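You operate a simulated robot arm through the tools that you are given. There is no shell and no other tool. Be economical: measure what you need, move in short steps, check, and stop when the job is done.

Carry out the task below with a simulated robot arm. There is one attempt and no reset: what you move stays moved.

TASK
Swap the crimped fitting in the nut crimper for fitting 3.
Fine: switch off before you lift the yellow guard; the crimped one goes back in the row; guard shut, then switch on again. Where these are worked on the way, their far stop is far enough and under half their travel is too little: yellow guard.

Only the result counts: the job must be done as asked and must still hold three seconds after the hand-in. Knocking over, shifting, dropping, spilling or breaking anything else fails it.

THE ROBOT
A 6-joint arm with a two-finger parallel gripper, fixed in place. Base frame: the origin is at the foot of the arm, x ahead of it, y to its left, z up; the work surface is at about z = 80. Lengths are in cm, angles in degrees, forces in N, time in s.
With the tool pointing down near the work surface it reaches from about 10 to 84 cm from the base axis. Its first joint turns from -115.0 to 115.0 degrees. Payload 4.2 kg.
Tool frame: the origin (TCP) lies between the finger pads and is the grasp point; the fingertips stand 2.3 cm ahead of it; z points along the fingers, y is the line along which they close. Largest opening 9.4 cm; finger width 3.8, thickness 1; the body of the gripper, 5.4 by 9.6 cm, starts 3.9 cm behind the TCP.
Orientation is told as [roll, pitch, yaw] about the base's x, y, z axes, in that order, counted from this pose: with the fingers straight down and closing along the base's y, the tool's x points along the base's -x, its y along +y and its z along -z.

THE INTERFACE
- The arm moves only by the tool move_arm. Its argument "steps" is a list of rows, each a list of 7 numbers: the shift along the base's x, y, z in units of 40 mm (1.0 is 40 mm), then the turn, a rotation vector about the base's x, y, z in units of 8 degrees (1.0 is 8 degrees), then the gripper command, from -1 (fully open) to 1 (shut), values between in proportion. In form: [[dx, dy, dz, ax, ay, az, hand], ...]. A call has 1 to 8 rows; each row shifts and turns the commanded pose from where the row before left it. A call with a number of a shift or a turn outside -1 to 1 is refused whole. A row lasts 0.2 s, in which the tool goes at most 5 cm and 8.6 degrees; a call with a longer step from one row to the next is refused whole, and so is a gripper value outside its range. Where a pose cannot be reached the arm comes as near as it can. A force on the tool above 70 N (or 10 N above the force at the start of the call, whichever is more), or a blocked arm, ends the call early, and 0.2 s more pass. The fingers move at their own pace (about 10.8 cm/s each) and stop on an object; they squeeze with about 27 N. The grip force told is the motor's: it shows also when the fingers shut on nothing. Time passes only in rows, and 0.2 s behind the last, so rows that do not move let the fingers close. It gives the time, the measured TCP pose, the force on the tool (base axes), the opening and the grip force at its end, in the units of the frame above (readings bear some noise), with the torque about the TCP (base axes, N m) and any sound that the robot's microphone picked up, and new pictures: "views" is both (left out), scene, wrist or none.
- Cameras (640 x 400 px; columns grow to the right, rows downward): "scene" is fixed at [21.96, -64.93, 158.29]; the picture's right is [0.75, -0.66, 0.00], its down [-0.41, -0.46, -0.79] and it looks along [0.53, 0.59, -0.61] (base axes); focal length 249 px, centre (320, 200). "wrist" rides on the gripper at [8.7, 1.6, -7.4] in the tool frame; the picture's right is [-0.18, 0.98, 0.00], its down [-0.58, -0.11, -0.81] and it looks along [-0.79, -0.15, 0.59] (tool axes); focal length 243 px, centre (320, 200). There is no depth. A picture from a camera that has moved, and an enlarged one, comes with that camera's place and axes in the base frame and with its lens.
- move_column(by): slides the trunk up (or, below 0, down) by that many cm; the arm rides with it, the base frame stays. It gives what a move gives, with no picture.
- enlarge(camera, box): a new picture of the part [left, top, right, bottom] of that camera's present view, enlarged. No time passes.
- close_job(): hands the job in; it is judged then, once.

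Go step by step. Nothing tells you positions but the pictures and the camera data: compare them with the known pose of the tool, close in by small moves and look again before you grip or let go. The budget is 120 turns and 200 pictures, counting those below and the enlarged ones. Unless the task says otherwise, let go and move clear before handing in, and close with one line.

The tools are called as name(argument=value, ...) on one line, values as JSON. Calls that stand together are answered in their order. move_arm: Moves the arm, as the interface text tells. Its arguments: {"type":"object","properties":{"steps":{"type":"array"},"views":{"type":"string","enum":["both","scene","wrist","none"]}},"required":["steps"]} The other tools are called the same way: move_column (by) slides the trunk up or down; enlarge (camera, box) takes an enlarged picture of a part of a camera's view; close_job () hands the job in.

At the start:

```text
clock: 0.0
ee_pos: [43.58, 8.42, 131.1]
orientation: [0.0, 0.1, 0.1]
wrist_force: [0.1, 0.6, -0.4]
torque: [0.02, 0.0, -0.04]
opening: 9.41
gripper_force: 0.0
trunk travel left (down, up): [-87.5, 11.5]
```

scene: 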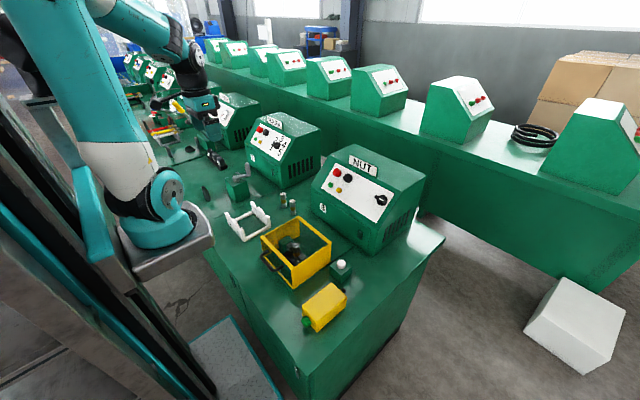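
wrist: 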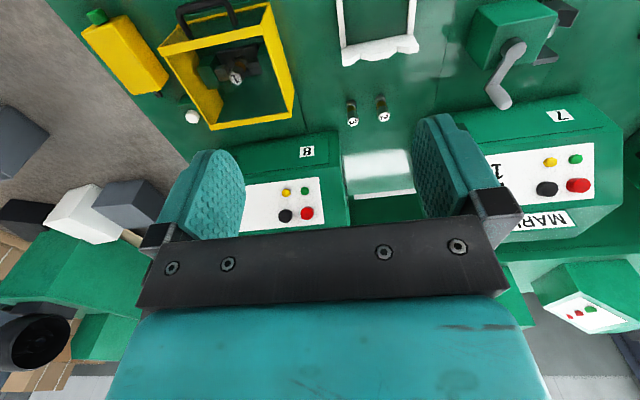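

I see the nut crimper (yellow guard frame, NUT control box), two fittings in a row, and other machines. I will enlarge the details first.

enlarge(camera="scene", box=[220, 180, 380, 340])

enlarge(camera="scene", box=[300, 140, 440, 260])

enlarge(camera="wrist", box=[80, 0, 440, 225])

```text
2.50 times, centred on (300, 260) of scene
camera zoom: at [21.96, -64.93, 158.29], right [0.75, -0.66, 0.0], down [-0.41, -0.46, -0.79], along [0.53, 0.59, -0.61], focal length 622 px, centre (370, 50)
```

zoom: 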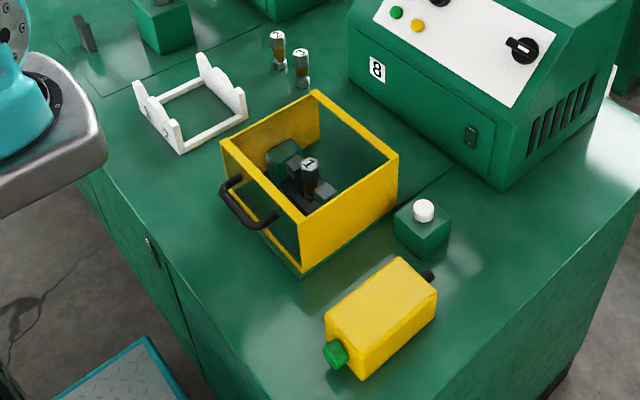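

```text
3.33 times, centred on (370, 200) of scene
camera zoom: at [21.96, -64.93, 158.29], right [0.75, -0.66, 0.0], down [-0.41, -0.46, -0.79], along [0.53, 0.59, -0.61], focal length 829 px, centre (153, 200)
```

zoom: 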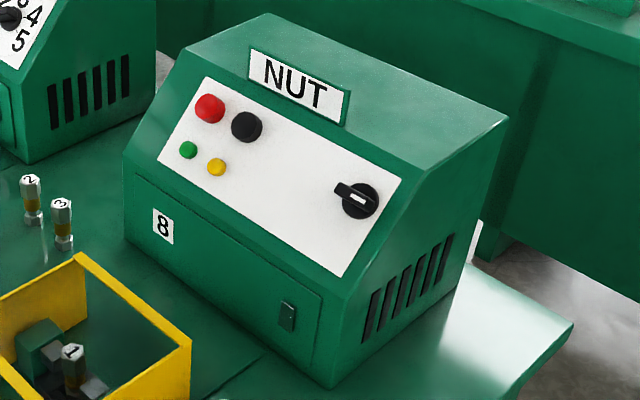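

```text
1.78 times, centred on (260, 112) of wrist
camera zoom: at [34.98, 10.08, 138.55], right [0.18, 0.98, 0.0], down [0.58, -0.11, 0.81], along [0.79, -0.15, -0.59], focal length 431 px, centre (427, 356)
```

zoom: 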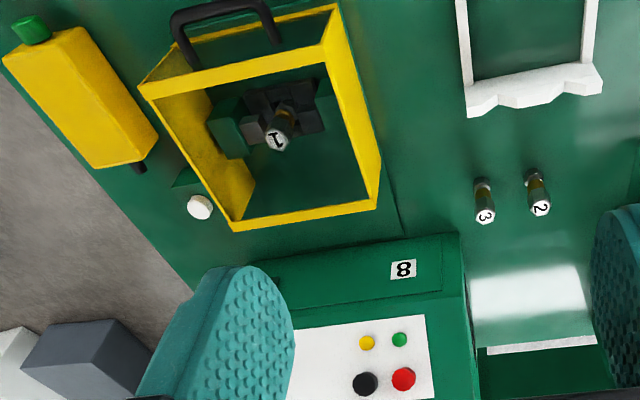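

The fittings 3 and 2 stand near (72, 11) and (72, 18.6), and fitting 1 is in the crimper near (57, -12, top 88). I'll move closer to look for the empty row spot and see how the guard works.

move_arm(steps=[[0, 0.7, -1, 0, 0, 0, -1], [0, 0.7, -1, 0, 0, 0, -1], [0, 0, -1, 0, 0, 0, -1], [0, 0, -1, 0, 0, 0, -1]], views="wrist")

enlarge(camera="scene", box=[220, 160, 320, 222])

enlarge(camera="scene", box=[250, 210, 350, 290])

```text
clock: 1.0
ee_pos: [43.34, 14.21, 115.11]
orientation: [0.0, -0.1, 0.0]
wrist_force: [-0.3, 1.0, 0.5]
torque: [0.02, 0.0, 0.0]
opening: 9.39
gripper_force: 0.1
trunk travel left (down, up): [-87.5, 11.5]
camera wrist: at [34.78, 15.87, 122.58], right [0.18, 0.98, 0.0], down [0.58, -0.11, 0.81], along [0.79, -0.15, -0.59], focal length 243 px, centre (320, 200)
```

wrist: 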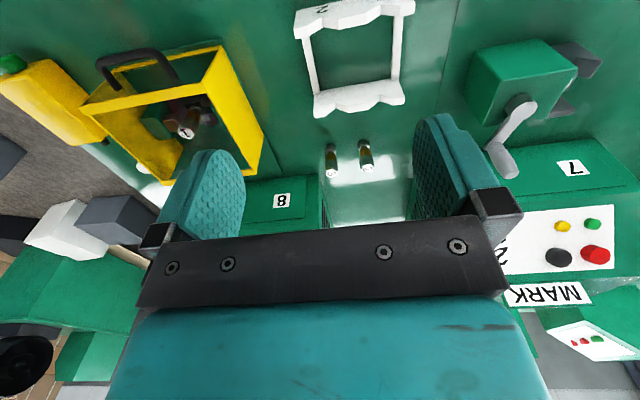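

```text
6.40 times, centred on (270, 191) of scene
camera zoom: at [21.96, -64.93, 158.29], right [0.75, -0.66, 0.0], down [-0.41, -0.46, -0.79], along [0.53, 0.59, -0.61], focal length 1592 px, centre (640, 258)
```

zoom: 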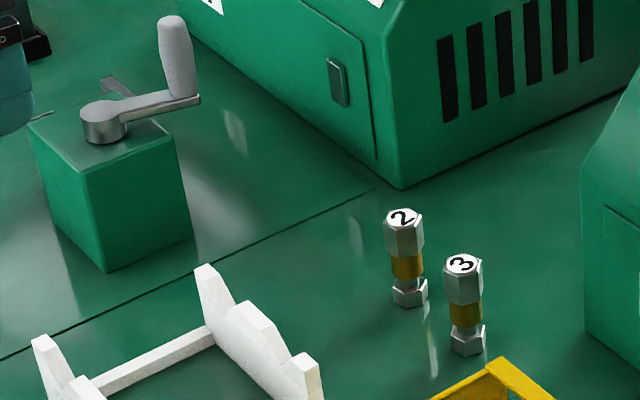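

```text
5.00 times, centred on (300, 250) of scene
camera zoom: at [21.96, -64.93, 158.29], right [0.75, -0.66, 0.0], down [-0.41, -0.46, -0.79], along [0.53, 0.59, -0.61], focal length 1244 px, centre (420, -50)
```

zoom: 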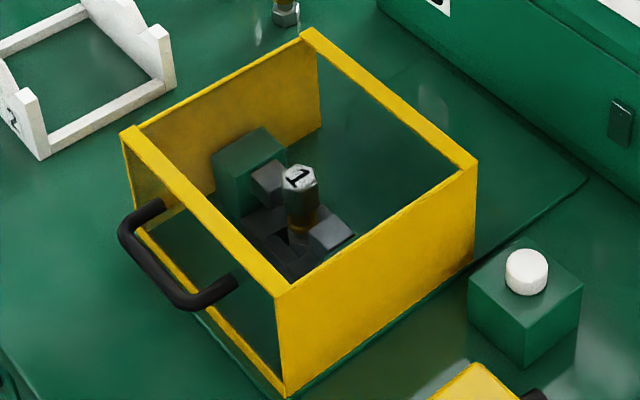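

I'm checking for marks on the bench around the row; moving the wrist camera nearer to it.

move_arm(steps=[[0.9, 0.2, -0.5, 0, 0, 0, -1], [0.9, 0.2, -0.5, 0, 0, 0, -1], [0.9, 0.2, -0.5, 0, 0, 0, -1], [0.9, 0.2, -0.5, 0, 0, 0, -1], [0.5, 0.2, -0.5, 0, 0, 0, -1], [0.5, 0, -0.5, 0, 0, 0, -1]], views="wrist")

enlarge(camera="wrist", box=[100, 0, 560, 240])

```text
clock: 2.4
ee_pos: [61.9, 18.23, 103.13]
orientation: [0.0, 0.0, 0.0]
wrist_force: [-0.2, 0.4, 1.3]
torque: [0.01, -0.04, -0.01]
opening: 9.42
gripper_force: 0.1
trunk travel left (down, up): [-87.5, 11.5]
camera wrist: at [53.4, 19.74, 110.61], right [0.18, 0.98, 0.0], down [0.58, -0.11, 0.81], along [0.79, -0.15, -0.59], focal length 243 px, centre (320, 200)
```

wrist: 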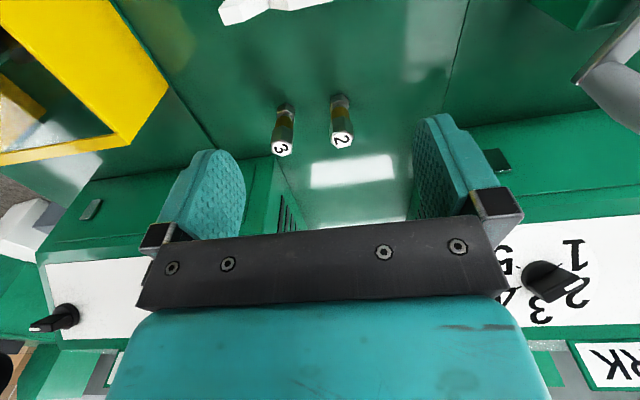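

```text
1.39 times, centred on (330, 120) of wrist
camera zoom: at [53.4, 19.74, 110.61], right [0.18, 0.98, 0.0], down [0.58, -0.11, 0.81], along [0.79, -0.15, -0.59], focal length 338 px, centre (306, 311)
```

zoom: 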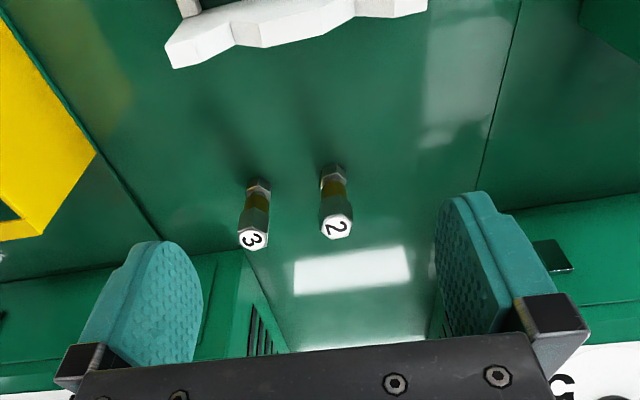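

No marks on the bench, and the fittings are at about (72.2, 11.2) and (72.2, 18.8). Next I'll look at the NUT panel and the guard from the front.

move_arm(steps=[[-0.3, -0.9, 0.5, 0, 0, 0, -1], [-0.3, -0.9, 0.5, 0, 0, 0, -1], [-0.3, -0.9, 0.5, 0, 0, 0, -1], [-0.3, -0.9, 0.5, 0, 0, 0, -1], [-0.3, -0.9, 0.5, 0, 0, 0, -1], [-0.3, -0.9, 0, 0, 0, 0, -1], [-0.3, -0.9, 0, 0, 0, 0, -1]], views="both")

enlarge(camera="wrist", box=[160, 0, 480, 200])

enlarge(camera="scene", box=[315, 155, 415, 220])

```text
clock: 4.0
ee_pos: [53.37, -7.28, 113.09]
orientation: [0.0, 0.0, 0.0]
wrist_force: [0.6, 0.4, 0.5]
torque: [-0.02, 0.01, -0.01]
opening: 9.41
gripper_force: 0.1
trunk travel left (down, up): [-87.5, 11.5]
camera wrist: at [44.89, -5.67, 120.57], right [0.18, 0.98, 0.0], down [0.58, -0.11, 0.81], along [0.79, -0.15, -0.59], focal length 243 px, centre (320, 200)
```

scene: 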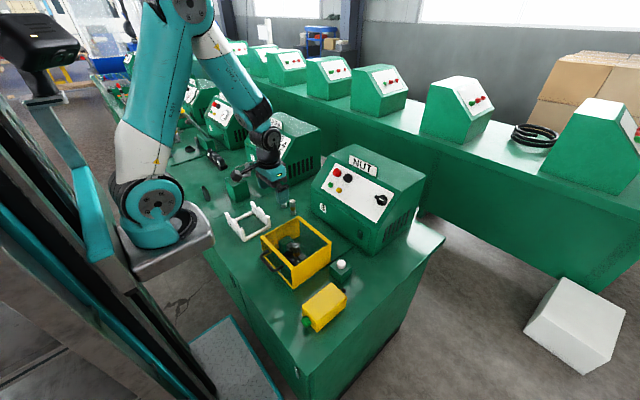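
wrist: 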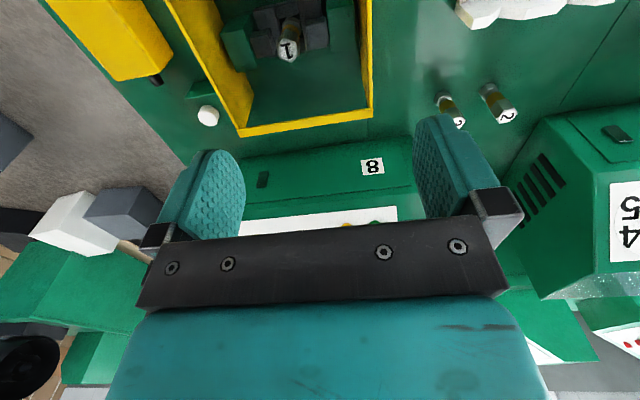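

```text
2.00 times, centred on (320, 100) of wrist
camera zoom: at [44.89, -5.67, 120.57], right [0.18, 0.98, 0.0], down [0.58, -0.11, 0.81], along [0.79, -0.15, -0.59], focal length 485 px, centre (320, 400)
```

zoom: 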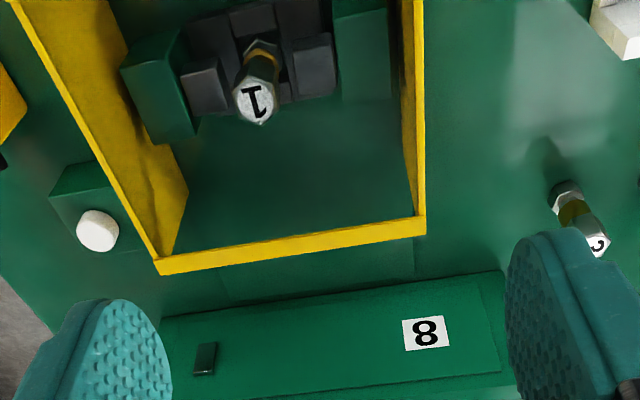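

```text
6.15 times, centred on (365, 188) of scene
camera zoom: at [21.96, -64.93, 158.29], right [0.75, -0.66, 0.0], down [-0.41, -0.46, -0.79], along [0.53, 0.59, -0.61], focal length 1531 px, centre (43, 277)
```

zoom: 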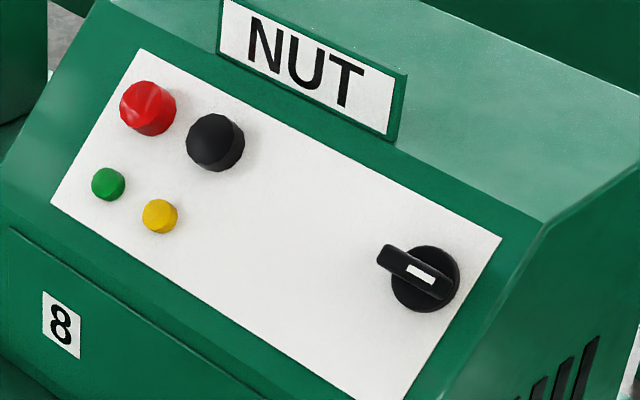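

The NUT panel's rotary knob looks like the switch, at about (86, -26, 103) on a panel tilted ~49°. I'll tilt the tool toward that panel and take a look from closer.

move_arm(steps=[[0.3, -0.6, 0.3, 0, -1, 0, -1], [0.3, -0.6, 0.3, 0, -1, 0, -1], [0.3, -0.6, 0.3, 0, -1, 0, -1], [0.3, -0.6, 0.1, 0, -1, 0, -1], [0.3, -0.6, 0, 0, -1, 0, -1], [0.3, -0.6, 0, 0, -1, 0, -1]], views="both")

enlarge(camera="scene", box=[310, 140, 430, 220])

```text
clock: 5.4
ee_pos: [60.91, -21.63, 117.12]
orientation: [-0.2, -48.1, 0.1]
wrist_force: [0.6, 0.1, 1.2]
torque: [-0.04, -0.02, -0.04]
opening: 9.41
gripper_force: 0.1
trunk travel left (down, up): [-87.5, 11.5]
camera wrist: at [49.6, -20.01, 115.69], right [0.12, 0.98, 0.14], down [-0.21, -0.11, 0.97], along [0.97, -0.15, 0.2], focal length 243 px, centre (320, 200)
```

scene: 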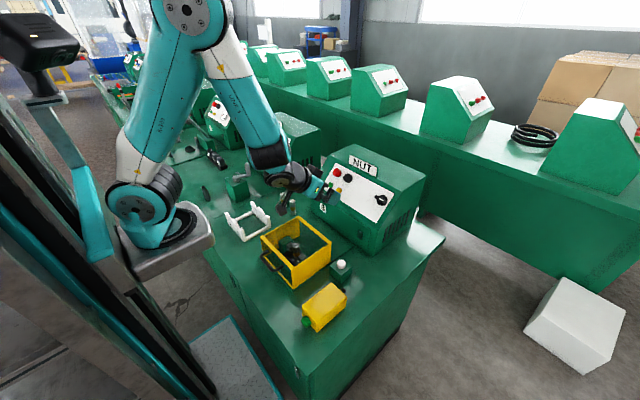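
wrist: 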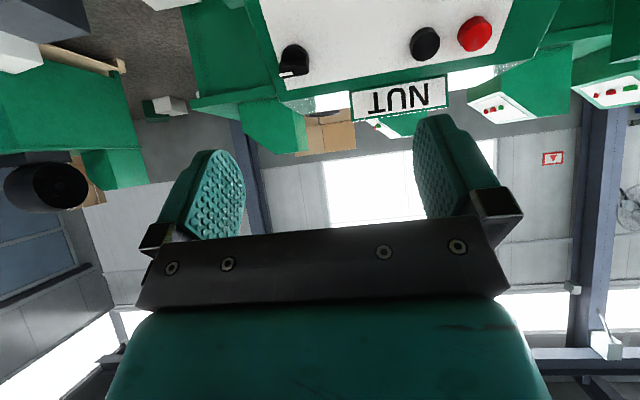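

```text
5.00 times, centred on (370, 180) of scene
camera zoom: at [21.96, -64.93, 158.29], right [0.75, -0.66, 0.0], down [-0.41, -0.46, -0.79], along [0.53, 0.59, -0.61], focal length 1244 px, centre (70, 300)
```

zoom: 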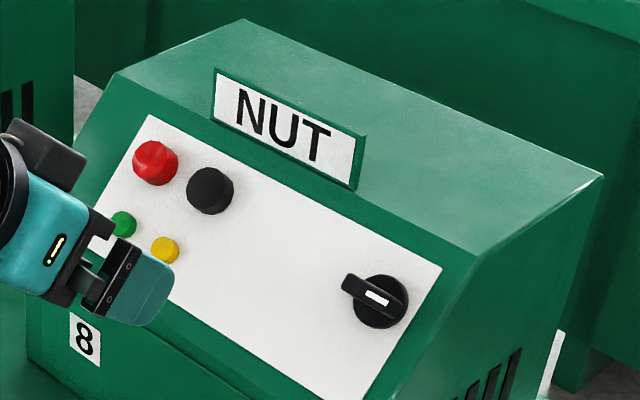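

enlarge(camera="wrist", box=[240, 10, 368, 90])

enlarge(camera="scene", box=[365, 184, 397, 216])

```text
5.00 times, centred on (304, 50) of wrist
camera zoom: at [49.6, -20.01, 115.69], right [0.12, 0.98, 0.14], down [-0.21, -0.11, 0.97], along [0.97, -0.15, 0.2], focal length 1213 px, centre (400, 950)
```

zoom: 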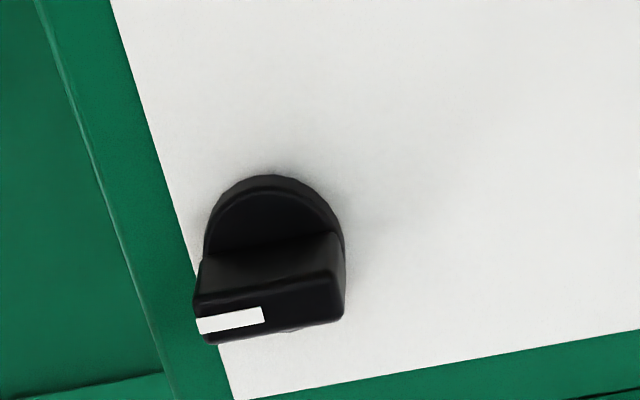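

```text
12.50 times, centred on (381, 200) of scene
camera zoom: at [21.96, -64.93, 158.29], right [0.75, -0.66, 0.0], down [-0.41, -0.46, -0.79], along [0.53, 0.59, -0.61], focal length 3110 px, centre (-442, 200)
```

zoom: 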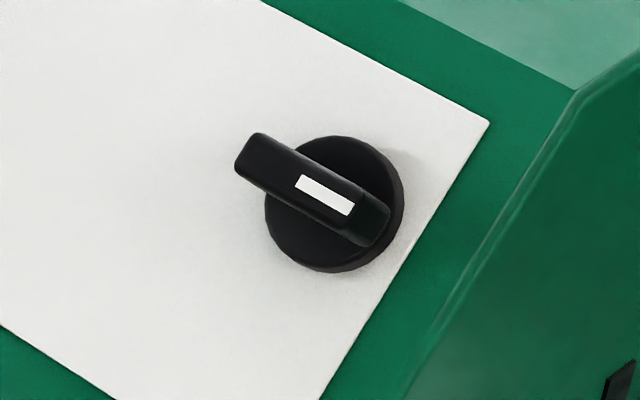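

The knob has a raised bar with its white mark pointing right (-y); the bar top is at about (85.4, -26.6, 104.5). I'll roll the tool 90° so the fingers straddle the bar, while moving to a standoff.

move_arm(steps=[[0.4, -0.1, -0.18, 0.744, 0, -0.668, 0], [0.4, -0.1, -0.18, 0.744, 0, -0.668, 0], [0.4, -0.1, -0.18, 0.744, 0, -0.668, 0], [0.4, -0.1, -0.18, 0.744, 0, -0.668, 0], [0.4, -0.1, -0.18, 0.744, 0, -0.668, 0], [0.4, -0.1, -0.18, 0.744, 0, -0.668, 0], [0.4, -0.1, -0.18, 0.744, 0, -0.668, 0], [0.4, -0.1, -0.18, 0.744, 0, -0.668, 0]], views="none")

move_arm(steps=[[0.4, -0.1, -0.18, 0.744, 0, -0.668, 0], [0.4, -0.1, -0.18, 0.744, 0, -0.668, 0], [0.4, -0.1, -0.18, 0.744, 0, -0.668, 0], [0.4, -0.1, -0.18, 0.186, 0, -0.167, 0], [0, 0, 0, 0, 0, 0, 0]], views="both")

```text
clock: 7.2
ee_pos: [73.44, -24.84, 111.31]
orientation: [45.0, -19.0, -71.9]
wrist_force: [-0.5, 0.2, 0.5]
torque: [0.03, -0.01, -0.01]
opening: 4.71
gripper_force: 0.1
trunk travel left (down, up): [-87.5, 11.5]
```

```text
clock: 8.4
ee_pos: [79.84, -26.48, 108.46]
orientation: [48.1, 0.0, -90.0]
wrist_force: [0.3, -0.3, 0.4]
torque: [0.01, 0.01, -0.03]
opening: 4.7
gripper_force: 0.1
trunk travel left (down, up): [-87.5, 11.5]
camera wrist: at [75.53, -17.73, 114.65], right [0.66, -0.18, 0.73], down [-0.67, -0.58, 0.46], along [0.34, -0.79, -0.51], focal length 243 px, centre (320, 200)
```

scene: 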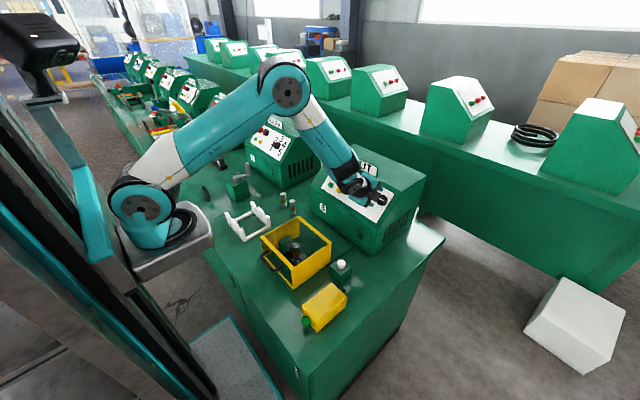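
wrist: 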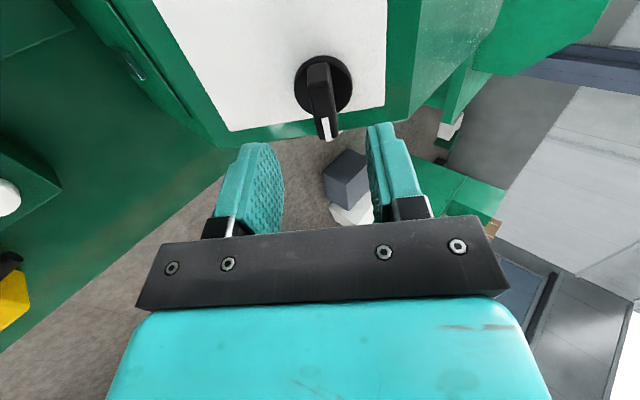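

Alignment looks good; the bar lies ~7 cm ahead along the tool. I'll advance 4 cm with a small correction and look again.

move_arm(steps=[[0.4, 0, -0.32, 0, 0, 0, 0], [0.4, 0, -0.32, 0, 0, 0, 0], [0, 0, 0, 0, 0, 0, 0]], views="both")

enlarge(camera="scene", box=[340, 160, 420, 220])

```text
clock: 9.2
ee_pos: [83.13, -26.42, 105.87]
orientation: [48.1, -0.1, -89.9]
wrist_force: [0.1, 0.2, 0.2]
torque: [0.01, 0.02, 0.01]
opening: 4.72
gripper_force: 0.2
trunk travel left (down, up): [-87.5, 11.5]
camera wrist: at [78.77, -17.73, 112.06], right [0.66, -0.18, 0.73], down [-0.67, -0.58, 0.46], along [0.34, -0.79, -0.51], focal length 243 px, centre (320, 200)
```

scene: 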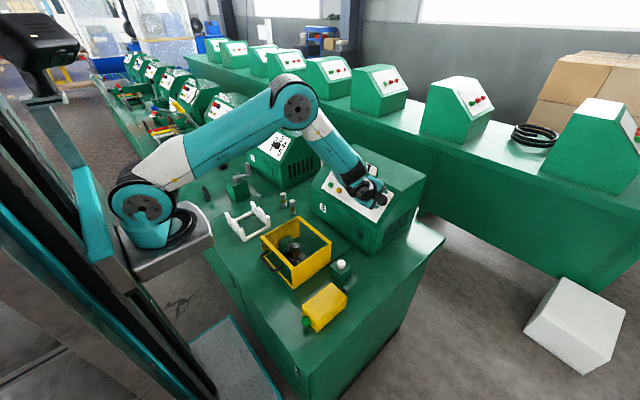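
wrist: 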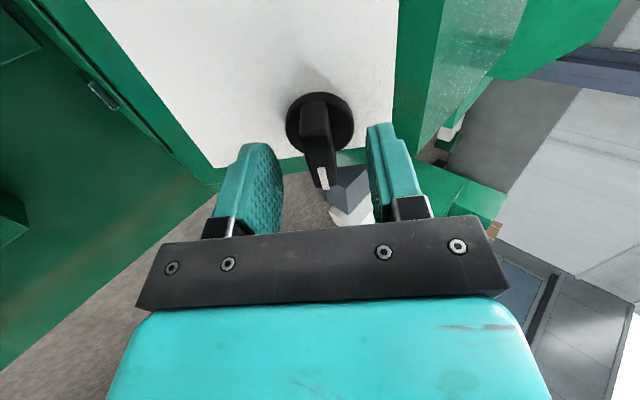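

```text
6.67 times, centred on (380, 190) of scene
camera zoom: at [21.96, -64.93, 158.29], right [0.75, -0.66, 0.0], down [-0.41, -0.46, -0.79], along [0.53, 0.59, -0.61], focal length 1659 px, centre (-80, 267)
```

zoom: 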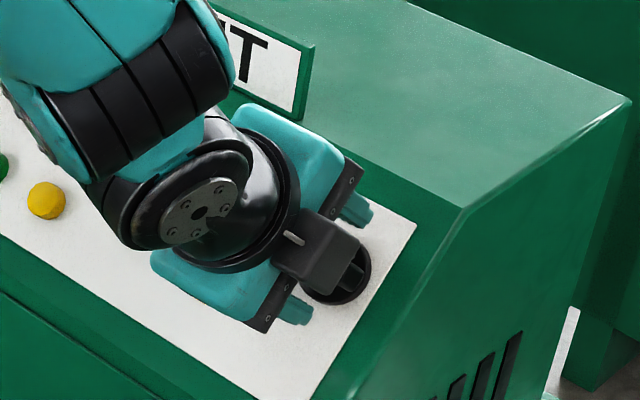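

The bar is centred between the fingers. Advancing about 1.2 cm and closing.

move_arm(steps=[[0.12, 0, -0.1, 0, 0, 0, 0], [0.12, 0, -0.1, 0, 0, 0, 0], [0, 0, 0, 0, 0, 0, 0.4], [0, 0, 0, 0, 0, 0, 1], [0, 0, 0, 0, 0, 0, 1]], views="wrist")

```text
clock: 10.4
ee_pos: [84.05, -26.41, 104.97]
orientation: [48.0, 0.0, -89.9]
wrist_force: [0.1, 0.5, -0.1]
torque: [0.0, 0.94, -0.01]
opening: 1.39
gripper_force: 44.8
trunk travel left (down, up): [-87.5, 11.5]
camera wrist: at [79.68, -17.7, 111.24], right [0.66, -0.18, 0.73], down [-0.67, -0.58, 0.46], along [0.34, -0.79, -0.51], focal length 243 px, centre (320, 200)
```

wrist: 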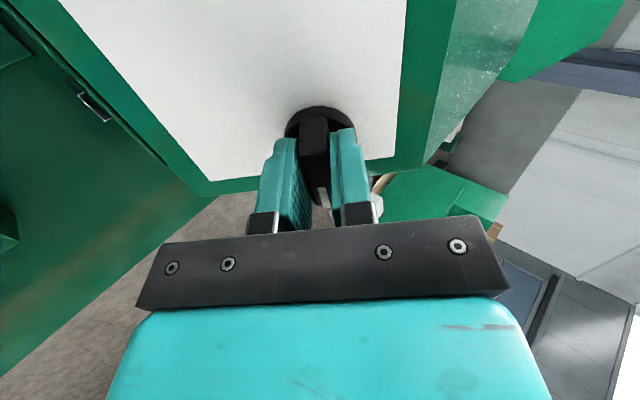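

Gripped the bar (1.39 cm). Now turning counter-clockwise (mark towards up) a bit and watching the torque.

move_arm(steps=[[0, 0, 0, -0.744, 0, 0.668, 1], [0, 0, 0, -0.744, 0, 0.668, 1], [0, 0, 0, 0, 0, 0, 1]], views="wrist")

```text
clock: 11.2
ee_pos: [84.07, -26.38, 105.03]
orientation: [46.8, -11.8, -79.0]
wrist_force: [-2.1, -0.3, -1.9]
torque: [0.79, 1.19, 0.78]
opening: 1.4
gripper_force: 45.0
trunk travel left (down, up): [-87.5, 11.5]
camera wrist: at [78.01, -17.6, 109.39], right [0.67, 0.1, 0.74], down [-0.56, -0.59, 0.58], along [0.49, -0.8, -0.34], focal length 243 px, centre (320, 200)
```

wrist: 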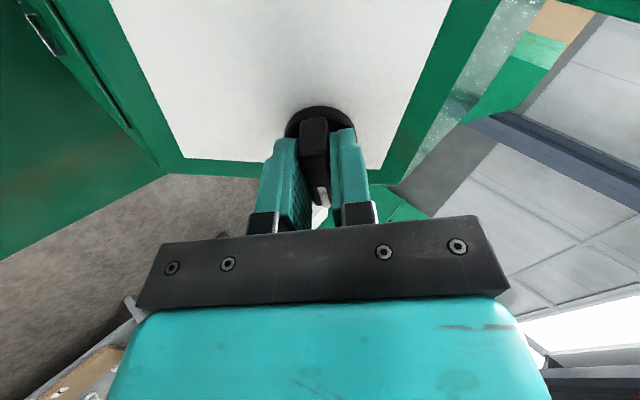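

The knob turns freely in this direction; continuing.

move_arm(steps=[[0, 0, 0, -0.744, 0, 0.668, 1], [0, 0, 0, -0.744, 0, 0.668, 1], [0, 0, 0, -0.744, 0, 0.668, 1], [0, 0, 0, -0.744, 0, 0.668, 1], [0, 0, 0, 0, 0, 0, 1]], views="both")

enlarge(camera="scene", box=[310, 150, 430, 225])

```text
clock: 12.4
ee_pos: [83.95, -26.42, 104.86]
orientation: [36.3, -33.5, -53.2]
wrist_force: [-13.2, 0.2, -7.1]
torque: [0.03, 1.19, 0.0]
opening: 1.36
gripper_force: 44.8
trunk travel left (down, up): [-87.5, 11.5]
camera wrist: at [74.96, -19.4, 106.0], right [0.53, 0.61, 0.59], down [-0.36, -0.47, 0.81], along [0.77, -0.64, -0.03], focal length 243 px, centre (320, 200)
```

scene: 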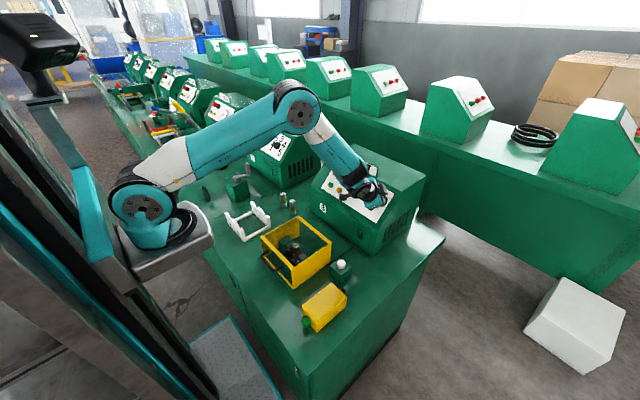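
wrist: 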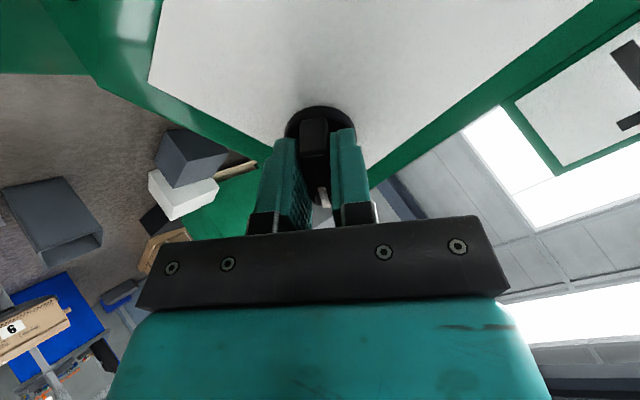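

```text
5.33 times, centred on (370, 188) of scene
camera zoom: at [21.96, -64.93, 158.29], right [0.75, -0.66, 0.0], down [-0.41, -0.46, -0.79], along [0.53, 0.59, -0.61], focal length 1327 px, centre (53, 267)
```

zoom: 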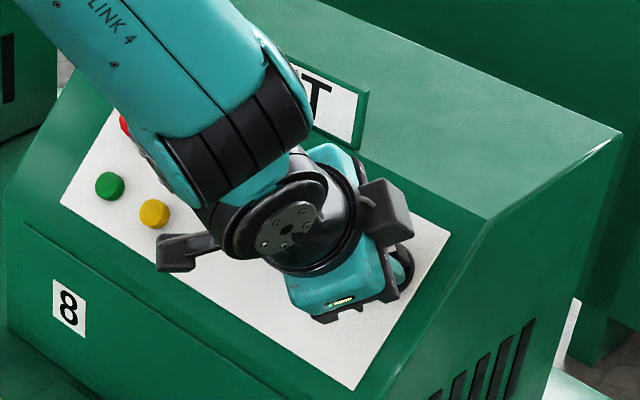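

Still turning fine at ~48°. Continuing.

move_arm(steps=[[0, 0, 0, -0.744, 0, 0.668, 1], [0, 0, 0, -0.744, 0, 0.668, 1], [0, 0, 0, -0.744, 0, 0.668, 1], [0, 0, 0, 0, 0, 0, 1]], views="none")

move_arm(steps=[[0, 0, 0, -0.744, 0, 0.668, 1], [0, 0, 0, -0.744, 0, 0.668, 1], [0, 0, 0, 0, 0, 0, 1]], views="wrist")

```text
clock: 13.4
ee_pos: [83.9, -26.43, 104.95]
orientation: [18.8, -44.8, -25.7]
wrist_force: [-15.1, -4.7, -14.5]
torque: [-0.07, 0.99, -0.04]
opening: 1.41
gripper_force: 45.2
trunk travel left (down, up): [-87.5, 11.5]
```

```text
clock: 14.2
ee_pos: [83.92, -26.61, 105.02]
orientation: [2.1, -47.8, -2.9]
wrist_force: [-20.9, -7.1, -16.8]
torque: [0.0, -0.12, 0.01]
opening: 1.39
gripper_force: 44.9
trunk travel left (down, up): [-87.5, 11.5]
camera wrist: at [72.78, -24.54, 103.59], right [0.15, 0.98, 0.16], down [-0.21, -0.13, 0.97], along [0.97, -0.18, 0.19], focal length 243 px, centre (320, 200)
```

wrist: 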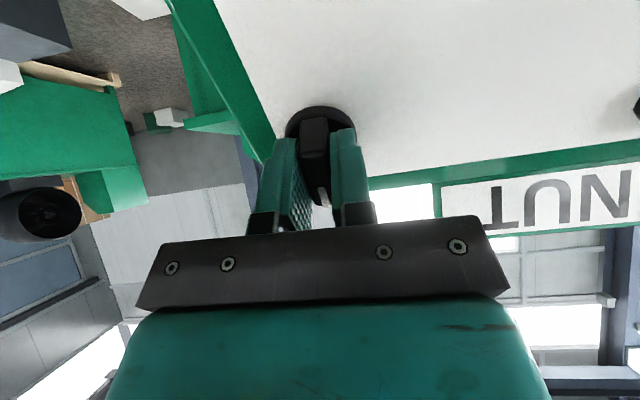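

Turned ~88°; testing for a stop with a bit more.

move_arm(steps=[[0, 0, 0, -0.744, 0, 0.668, 1], [0, 0, 0, 0, 0, 0, 1]], views="none")

```text
clock: 14.8
ee_pos: [84.03, -26.49, 104.98]
orientation: [-6.5, -47.5, 8.8]
wrist_force: [-15.5, -9.0, -19.1]
torque: [1.48, 0.39, -1.26]
opening: 1.65
gripper_force: 44.9
trunk travel left (down, up): [-87.5, 11.5]
```

The stop is reached at 90° (axis torque rises). I'll ease back, release, withdraw and look.

move_arm(steps=[[0, 0, 0, 0.7, 0, -0.6, 1], [0, 0, 0, 0, 0, 0, 0], [0, 0, 0, 0, 0, 0, 0], [-0.75, 0, 0.67, 0, 0, 0, 0], [-0.75, 0, 0.67, 0, 0, 0, 0], [-0.75, 0, 0.67, 0, 0, 0, 0]], views="both")

enlarge(camera="wrist", box=[160, 0, 480, 200])

```text
clock: 16.2
ee_pos: [75.22, -26.5, 113.27]
orientation: [1.6, -48.1, -2.0]
wrist_force: [0.8, 0.1, -0.7]
torque: [0.03, 0.0, 0.01]
opening: 4.7
gripper_force: 0.0
trunk travel left (down, up): [-87.5, 11.5]
camera wrist: at [64.07, -24.66, 111.92], right [0.14, 0.98, 0.16], down [-0.21, -0.12, 0.97], along [0.97, -0.17, 0.19], focal length 243 px, centre (320, 200)
```

scene: 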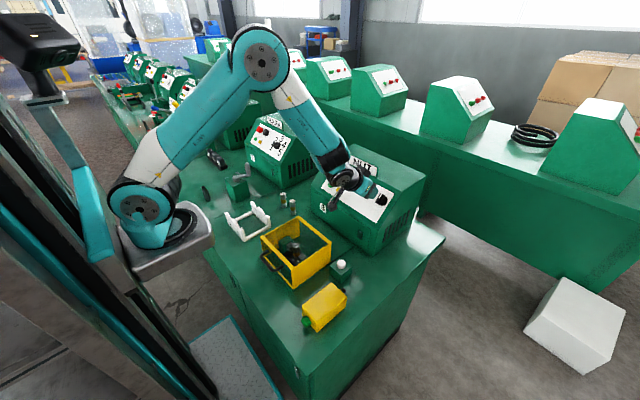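
wrist: 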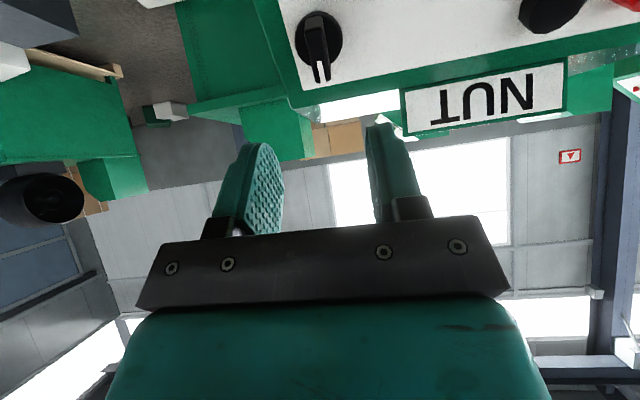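

```text
2.00 times, centred on (320, 100) of wrist
camera zoom: at [64.07, -24.66, 111.92], right [0.14, 0.98, 0.16], down [-0.21, -0.12, 0.97], along [0.97, -0.17, 0.19], focal length 485 px, centre (320, 400)
```

zoom: 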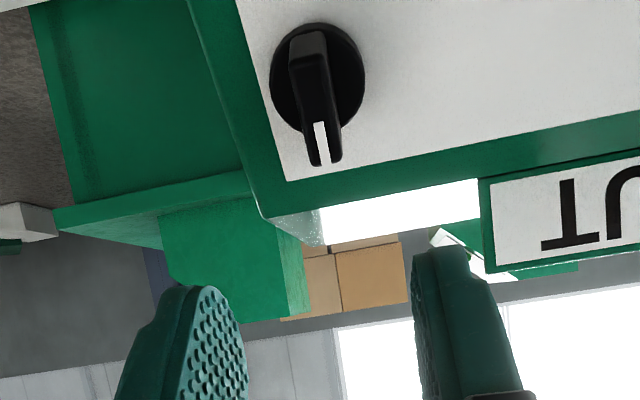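

The switch now points up (off). Next is the guard: its handle bar is about (44.7, -11.4, 88), running along y. I'll bring the tool upright above it, with fingers closing along x.

move_arm(steps=[[-0.95, 0.47, 0, 0, 1, 0, 0], [-0.95, 0.47, 0, 0, 1, 0, 0], [-0.95, 0.47, 0, 0, 1, 0, 0], [-0.95, 0.47, 0, 0, 1, 0, 0], [-0.95, 0.47, 0, 0, 1, 0, 0], [-0.95, 0.47, 0, 0, 1, 0, 0], [-0.95, 0.47, 0, 0, 0, 0, 0], [-0.95, 0.47, 0, 0, 0, 0, 0]], views="none")

move_arm(steps=[[0, 0, 0, 0, 0, -1, 0], [0, 0, 0, 0, 0, -1, 0], [0, 0, 0, 0, 0, -1, 0], [0, 0, 0, 0, 0, -1, 0], [0, 0, 0, 0, 0, -1, 0], [0, 0, 0, 0, 0, -1, 0], [0, 0, 0, 0, 0, -1, 0], [0, 0, 0, 0, 0, -1, 0]], views="none")

move_arm(steps=[[0, 0, -0.3, 0, 0, -1, 0], [0, 0, -0.3, 0, 0, -1, 0], [0, 0, -0.3, 0, 0, -1, 0], [0, 0, -0.3, 0, 0, 0, 0]], views="both")

```text
clock: 18.0
ee_pos: [48.87, -12.1, 113.45]
orientation: [0.1, 0.1, -1.5]
wrist_force: [0.4, -0.4, -0.5]
torque: [0.02, 0.02, 0.03]
opening: 4.7
gripper_force: 0.0
out of reach, approached as far as the arm can: row 8
trunk travel left (down, up): [-87.5, 11.5]
```

```text
clock: 19.8
ee_pos: [49.12, -12.11, 113.43]
orientation: [0.1, 0.0, -65.5]
wrist_force: [0.5, 0.3, -0.6]
torque: [0.03, -0.02, 0.04]
opening: 4.71
gripper_force: 0.1
trunk travel left (down, up): [-87.5, 11.5]
```

```text
clock: 20.8
ee_pos: [49.08, -12.09, 108.77]
orientation: [0.1, 0.0, -89.5]
wrist_force: [-0.3, 0.4, 0.5]
torque: [0.0, -0.01, -0.04]
opening: 4.66
gripper_force: 0.0
out of reach, approached as far as the arm can: row 4
trunk travel left (down, up): [-87.5, 11.5]
camera wrist: at [50.74, -3.38, 116.22], right [0.98, -0.17, 0.0], down [-0.1, -0.58, 0.81], along [-0.14, -0.79, -0.59], focal length 243 px, centre (320, 200)
```

scene: 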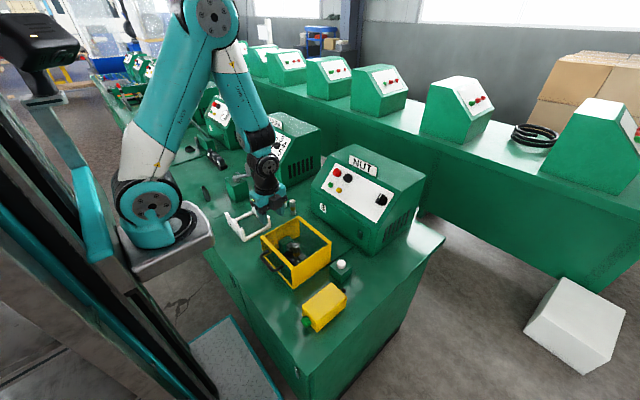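
wrist: 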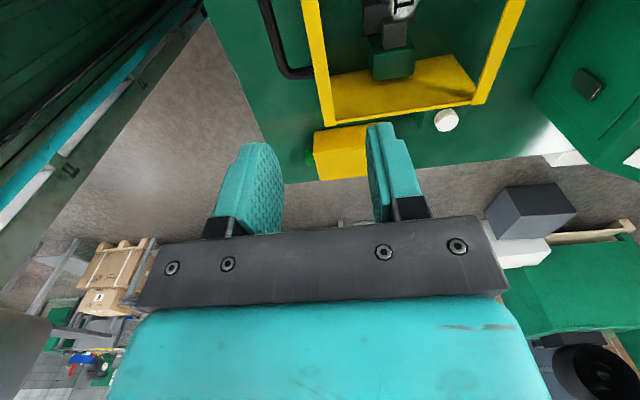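

The handle bar appears at x≈44.6, y from about -7.5 to -16. I'll move over it and descend partway to check reach.

move_arm(steps=[[-0.55, 0.1, -0.4, 0, 0, 0, 0.2], [-0.55, 0.1, -0.4, 0, 0, 0, 0.2], [0, 0, -0.8, 0, 0, 0, 0.2], [0, 0, -0.4, 0, 0, 0, 0.2], [0, 0, 0, 0, 0, 0, 0.2]], views="both")

enlarge(camera="scene", box=[230, 200, 350, 290])

```text
clock: 22.0
ee_pos: [48.69, -11.51, 100.1]
orientation: [0.2, 0.0, -89.4]
wrist_force: [-0.4, -0.4, -0.8]
torque: [0.0, 0.03, 0.0]
opening: 3.74
gripper_force: 0.0
out of reach, approached as far as the arm can: row 1, 2
trunk travel left (down, up): [-87.5, 11.5]
camera wrist: at [50.31, -2.84, 107.6], right [0.98, -0.17, 0.0], down [-0.1, -0.58, 0.81], along [-0.14, -0.79, -0.59], focal length 243 px, centre (320, 200)
```

scene: 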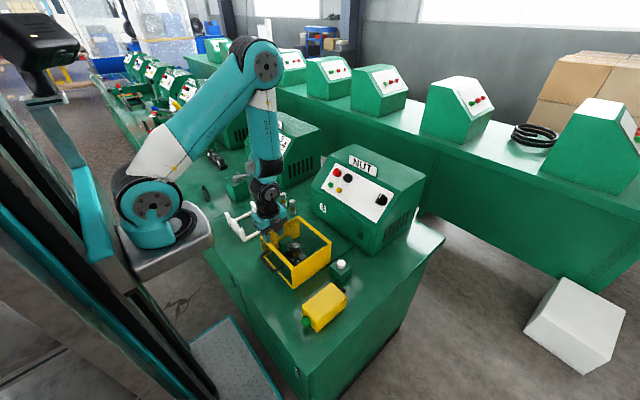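
wrist: 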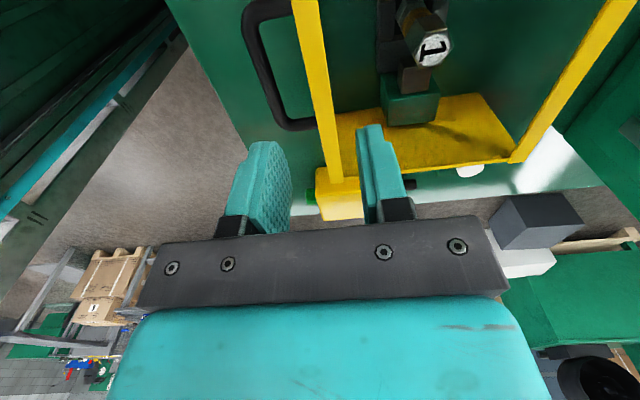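

```text
4.44 times, centred on (290, 245) of scene
camera zoom: at [21.96, -64.93, 158.29], right [0.75, -0.66, 0.0], down [-0.41, -0.46, -0.79], along [0.53, 0.59, -0.61], focal length 1106 px, centre (453, 0)
```

zoom: 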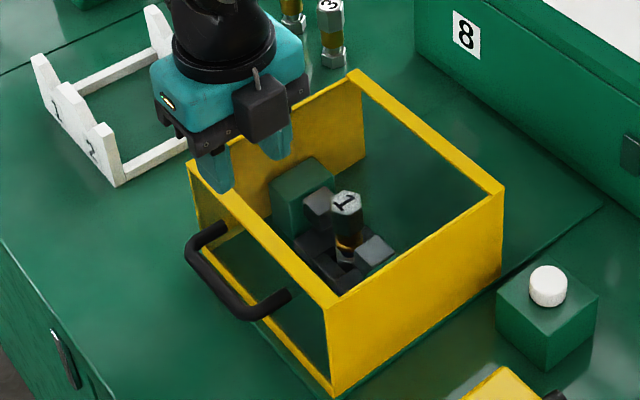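

The arm can't fold further inward here at this mount height. I'll raise the trunk and retry, since more vertical separation should help.

move_column(by=11)

move_arm(steps=[[0, 0, -0.7, 0, 0, 0, 0.2], [0, 0, -0.7, 0, 0, 0, 0.2], [-0.5, 0, -0.4, 0, 0, 0, 0.2], [-0.5, 0, 0, 0, 0, 0, 0.2], [0, 0, 0, 0, 0, 0, 0.2]], views="both")

```text
clock: 23.4
ee_pos: [48.72, -11.55, 111.17]
orientation: [0.1, 0.0, -89.4]
wrist_force: [-0.1, -0.3, -0.1]
torque: [-0.02, 0.01, -0.03]
opening: 3.78
gripper_force: 0.0
trunk travel left (down, up): [-98.5, 0.5]
```

```text
clock: 24.6
ee_pos: [44.66, -11.41, 103.96]
orientation: [0.3, 0.0, -89.4]
wrist_force: [0.2, -0.3, 0.2]
torque: [-0.04, -0.02, -0.02]
opening: 3.76
gripper_force: 0.2
trunk travel left (down, up): [-98.5, 0.5]
camera wrist: at [46.28, -2.78, 111.38], right [0.98, -0.17, 0.0], down [-0.1, -0.58, 0.81], along [-0.14, -0.79, -0.59], focal length 243 px, centre (320, 200)
```

scene: 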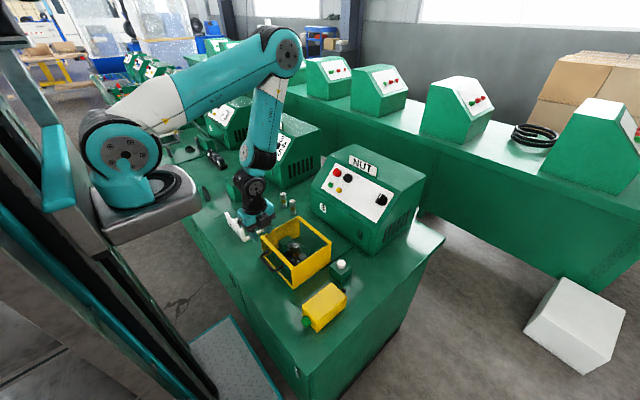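
wrist: 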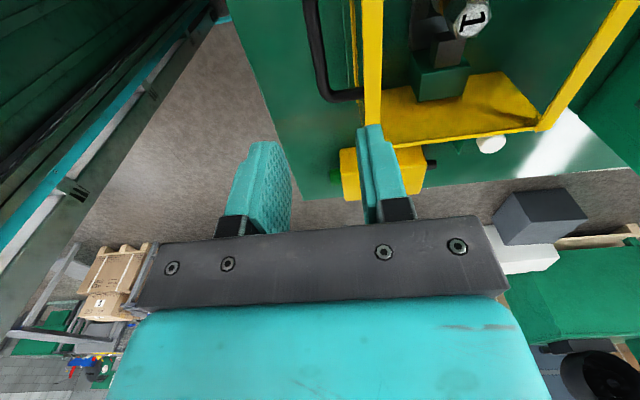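

Raising the trunk fixed it. The bar is at x≈44.3; descending to just above it.

move_arm(steps=[[-0.08, 0, -0.8, 0, 0, 0, 0.3], [0, 0, -0.8, 0, 0, 0, 0.3], [0, 0, -0.6, 0, 0, 0, 0.3], [0, 0, 0, 0, 0, 0, 0.3]], views="both")

enlarge(camera="scene", box=[220, 195, 340, 290])

```text
clock: 25.6
ee_pos: [44.54, -11.76, 95.03]
orientation: [0.2, 0.0, -89.5]
wrist_force: [-0.8, 0.4, -0.2]
torque: [-0.01, 0.0, -0.01]
opening: 3.28
gripper_force: 0.1
trunk travel left (down, up): [-98.5, 0.5]
camera wrist: at [46.15, -2.96, 102.53], right [0.98, -0.17, 0.0], down [-0.1, -0.58, 0.81], along [-0.14, -0.79, -0.59], focal length 243 px, centre (320, 200)
```

scene: 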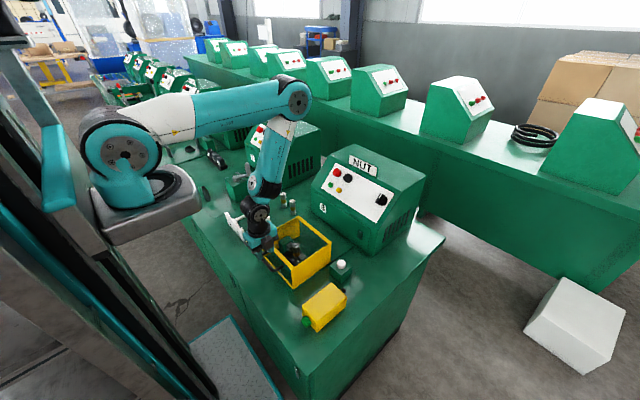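
wrist: 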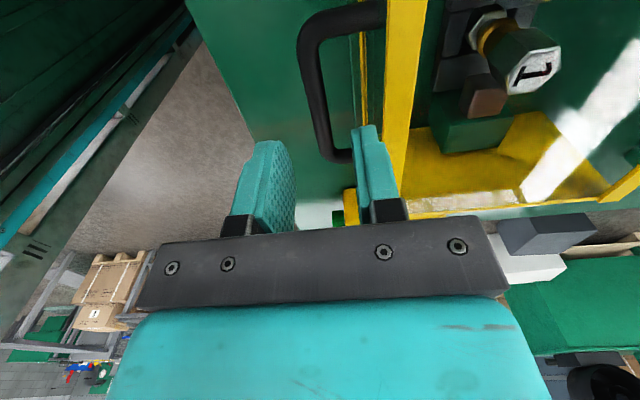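

```text
4.21 times, centred on (280, 242) of scene
camera zoom: at [21.96, -64.93, 158.29], right [0.75, -0.66, 0.0], down [-0.41, -0.46, -0.79], along [0.53, 0.59, -0.61], focal length 1048 px, centre (488, 21)
```

zoom: 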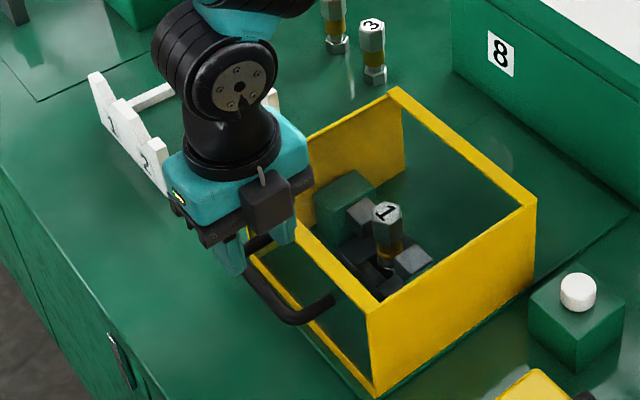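

Bar centre is (44.4, -12, 88.2). Descending to grip it.

move_arm(steps=[[0, 0, -0.7, 0, 0, 0, 0.3], [0, 0, -0.7, 0, 0, 0, 0.3], [0, 0, 0, 0, 0, 0, 0.3], [0, 0, 0, 0, 0, 0, 1], [0, 0, 0, 0, 0, 0, 1]], views="both")

enlarge(camera="scene", box=[220, 195, 340, 290])

```text
clock: 26.8
ee_pos: [44.43, -11.88, 89.69]
orientation: [0.1, 0.0, -89.4]
wrist_force: [0.0, -0.8, -3.3]
torque: [0.21, 0.07, 0.64]
opening: 1.14
gripper_force: 45.4
trunk travel left (down, up): [-98.5, 0.5]
camera wrist: at [46.1, -3.03, 97.09], right [0.99, -0.17, 0.0], down [-0.1, -0.58, 0.81], along [-0.14, -0.79, -0.59], focal length 243 px, centre (320, 200)
```

scene: 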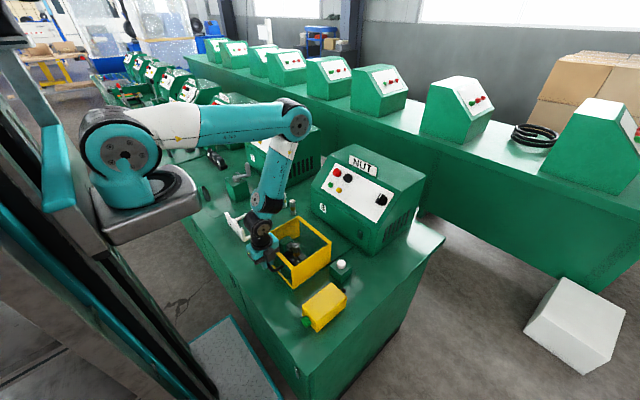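
wrist: 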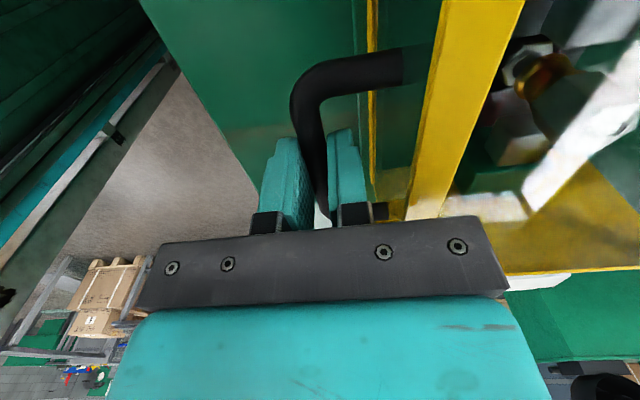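

```text
4.21 times, centred on (280, 242) of scene
camera zoom: at [21.96, -64.93, 158.29], right [0.75, -0.66, 0.0], down [-0.41, -0.46, -0.79], along [0.53, 0.59, -0.61], focal length 1048 px, centre (488, 21)
```

zoom: 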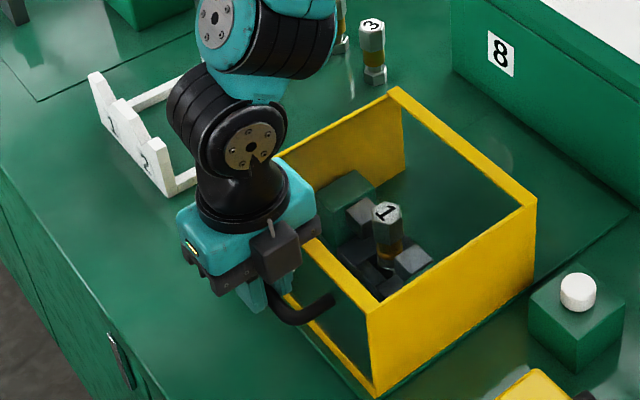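

Gripped the handle (1.14 cm). Lifting 2 cm straight up as a test.

move_arm(steps=[[0, 0, 0.25, 0, 0, 0, 1], [0, 0, 0.25, 0, 0, 0, 1], [0, 0, 0, 0, 0, 0, 1]], views="both")

enlarge(camera="scene", box=[220, 195, 340, 290])

```text
clock: 27.6
ee_pos: [45.15, -11.74, 91.63]
orientation: [0.9, -0.1, -89.3]
wrist_force: [36.3, -8.1, -18.0]
torque: [-0.24, -0.47, 0.67]
opening: 1.15
gripper_force: 45.4
trunk travel left (down, up): [-98.5, 0.5]
camera wrist: at [46.7, -3.02, 99.0], right [0.98, -0.17, 0.02], down [-0.11, -0.58, 0.81], along [-0.13, -0.8, -0.59], focal length 243 px, centre (320, 200)
```

scene: 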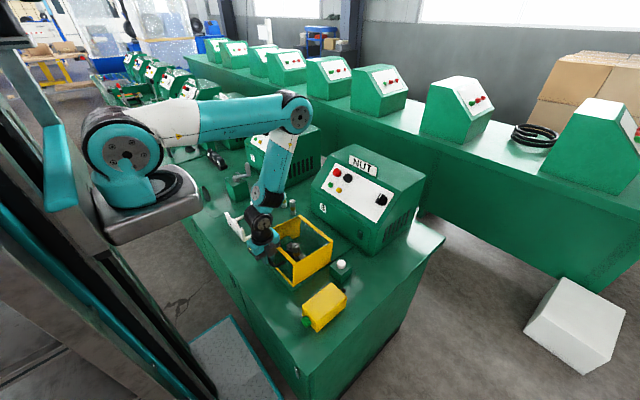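
wrist: 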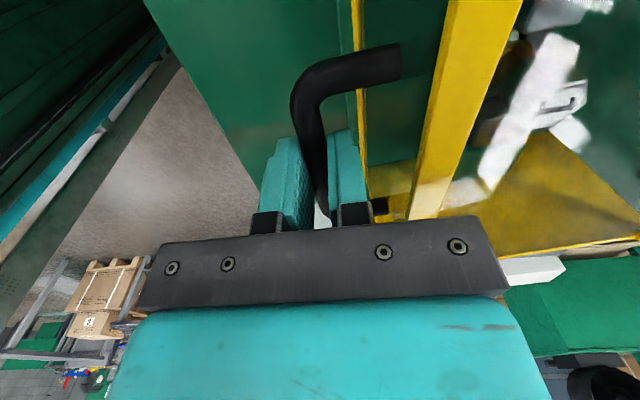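

```text
4.21 times, centred on (280, 242) of scene
camera zoom: at [21.96, -64.93, 158.29], right [0.75, -0.66, 0.0], down [-0.41, -0.46, -0.79], along [0.53, 0.59, -0.61], focal length 1048 px, centre (488, 21)
```

zoom: 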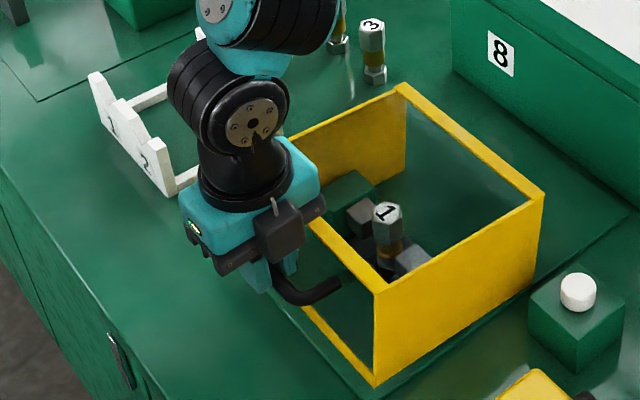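

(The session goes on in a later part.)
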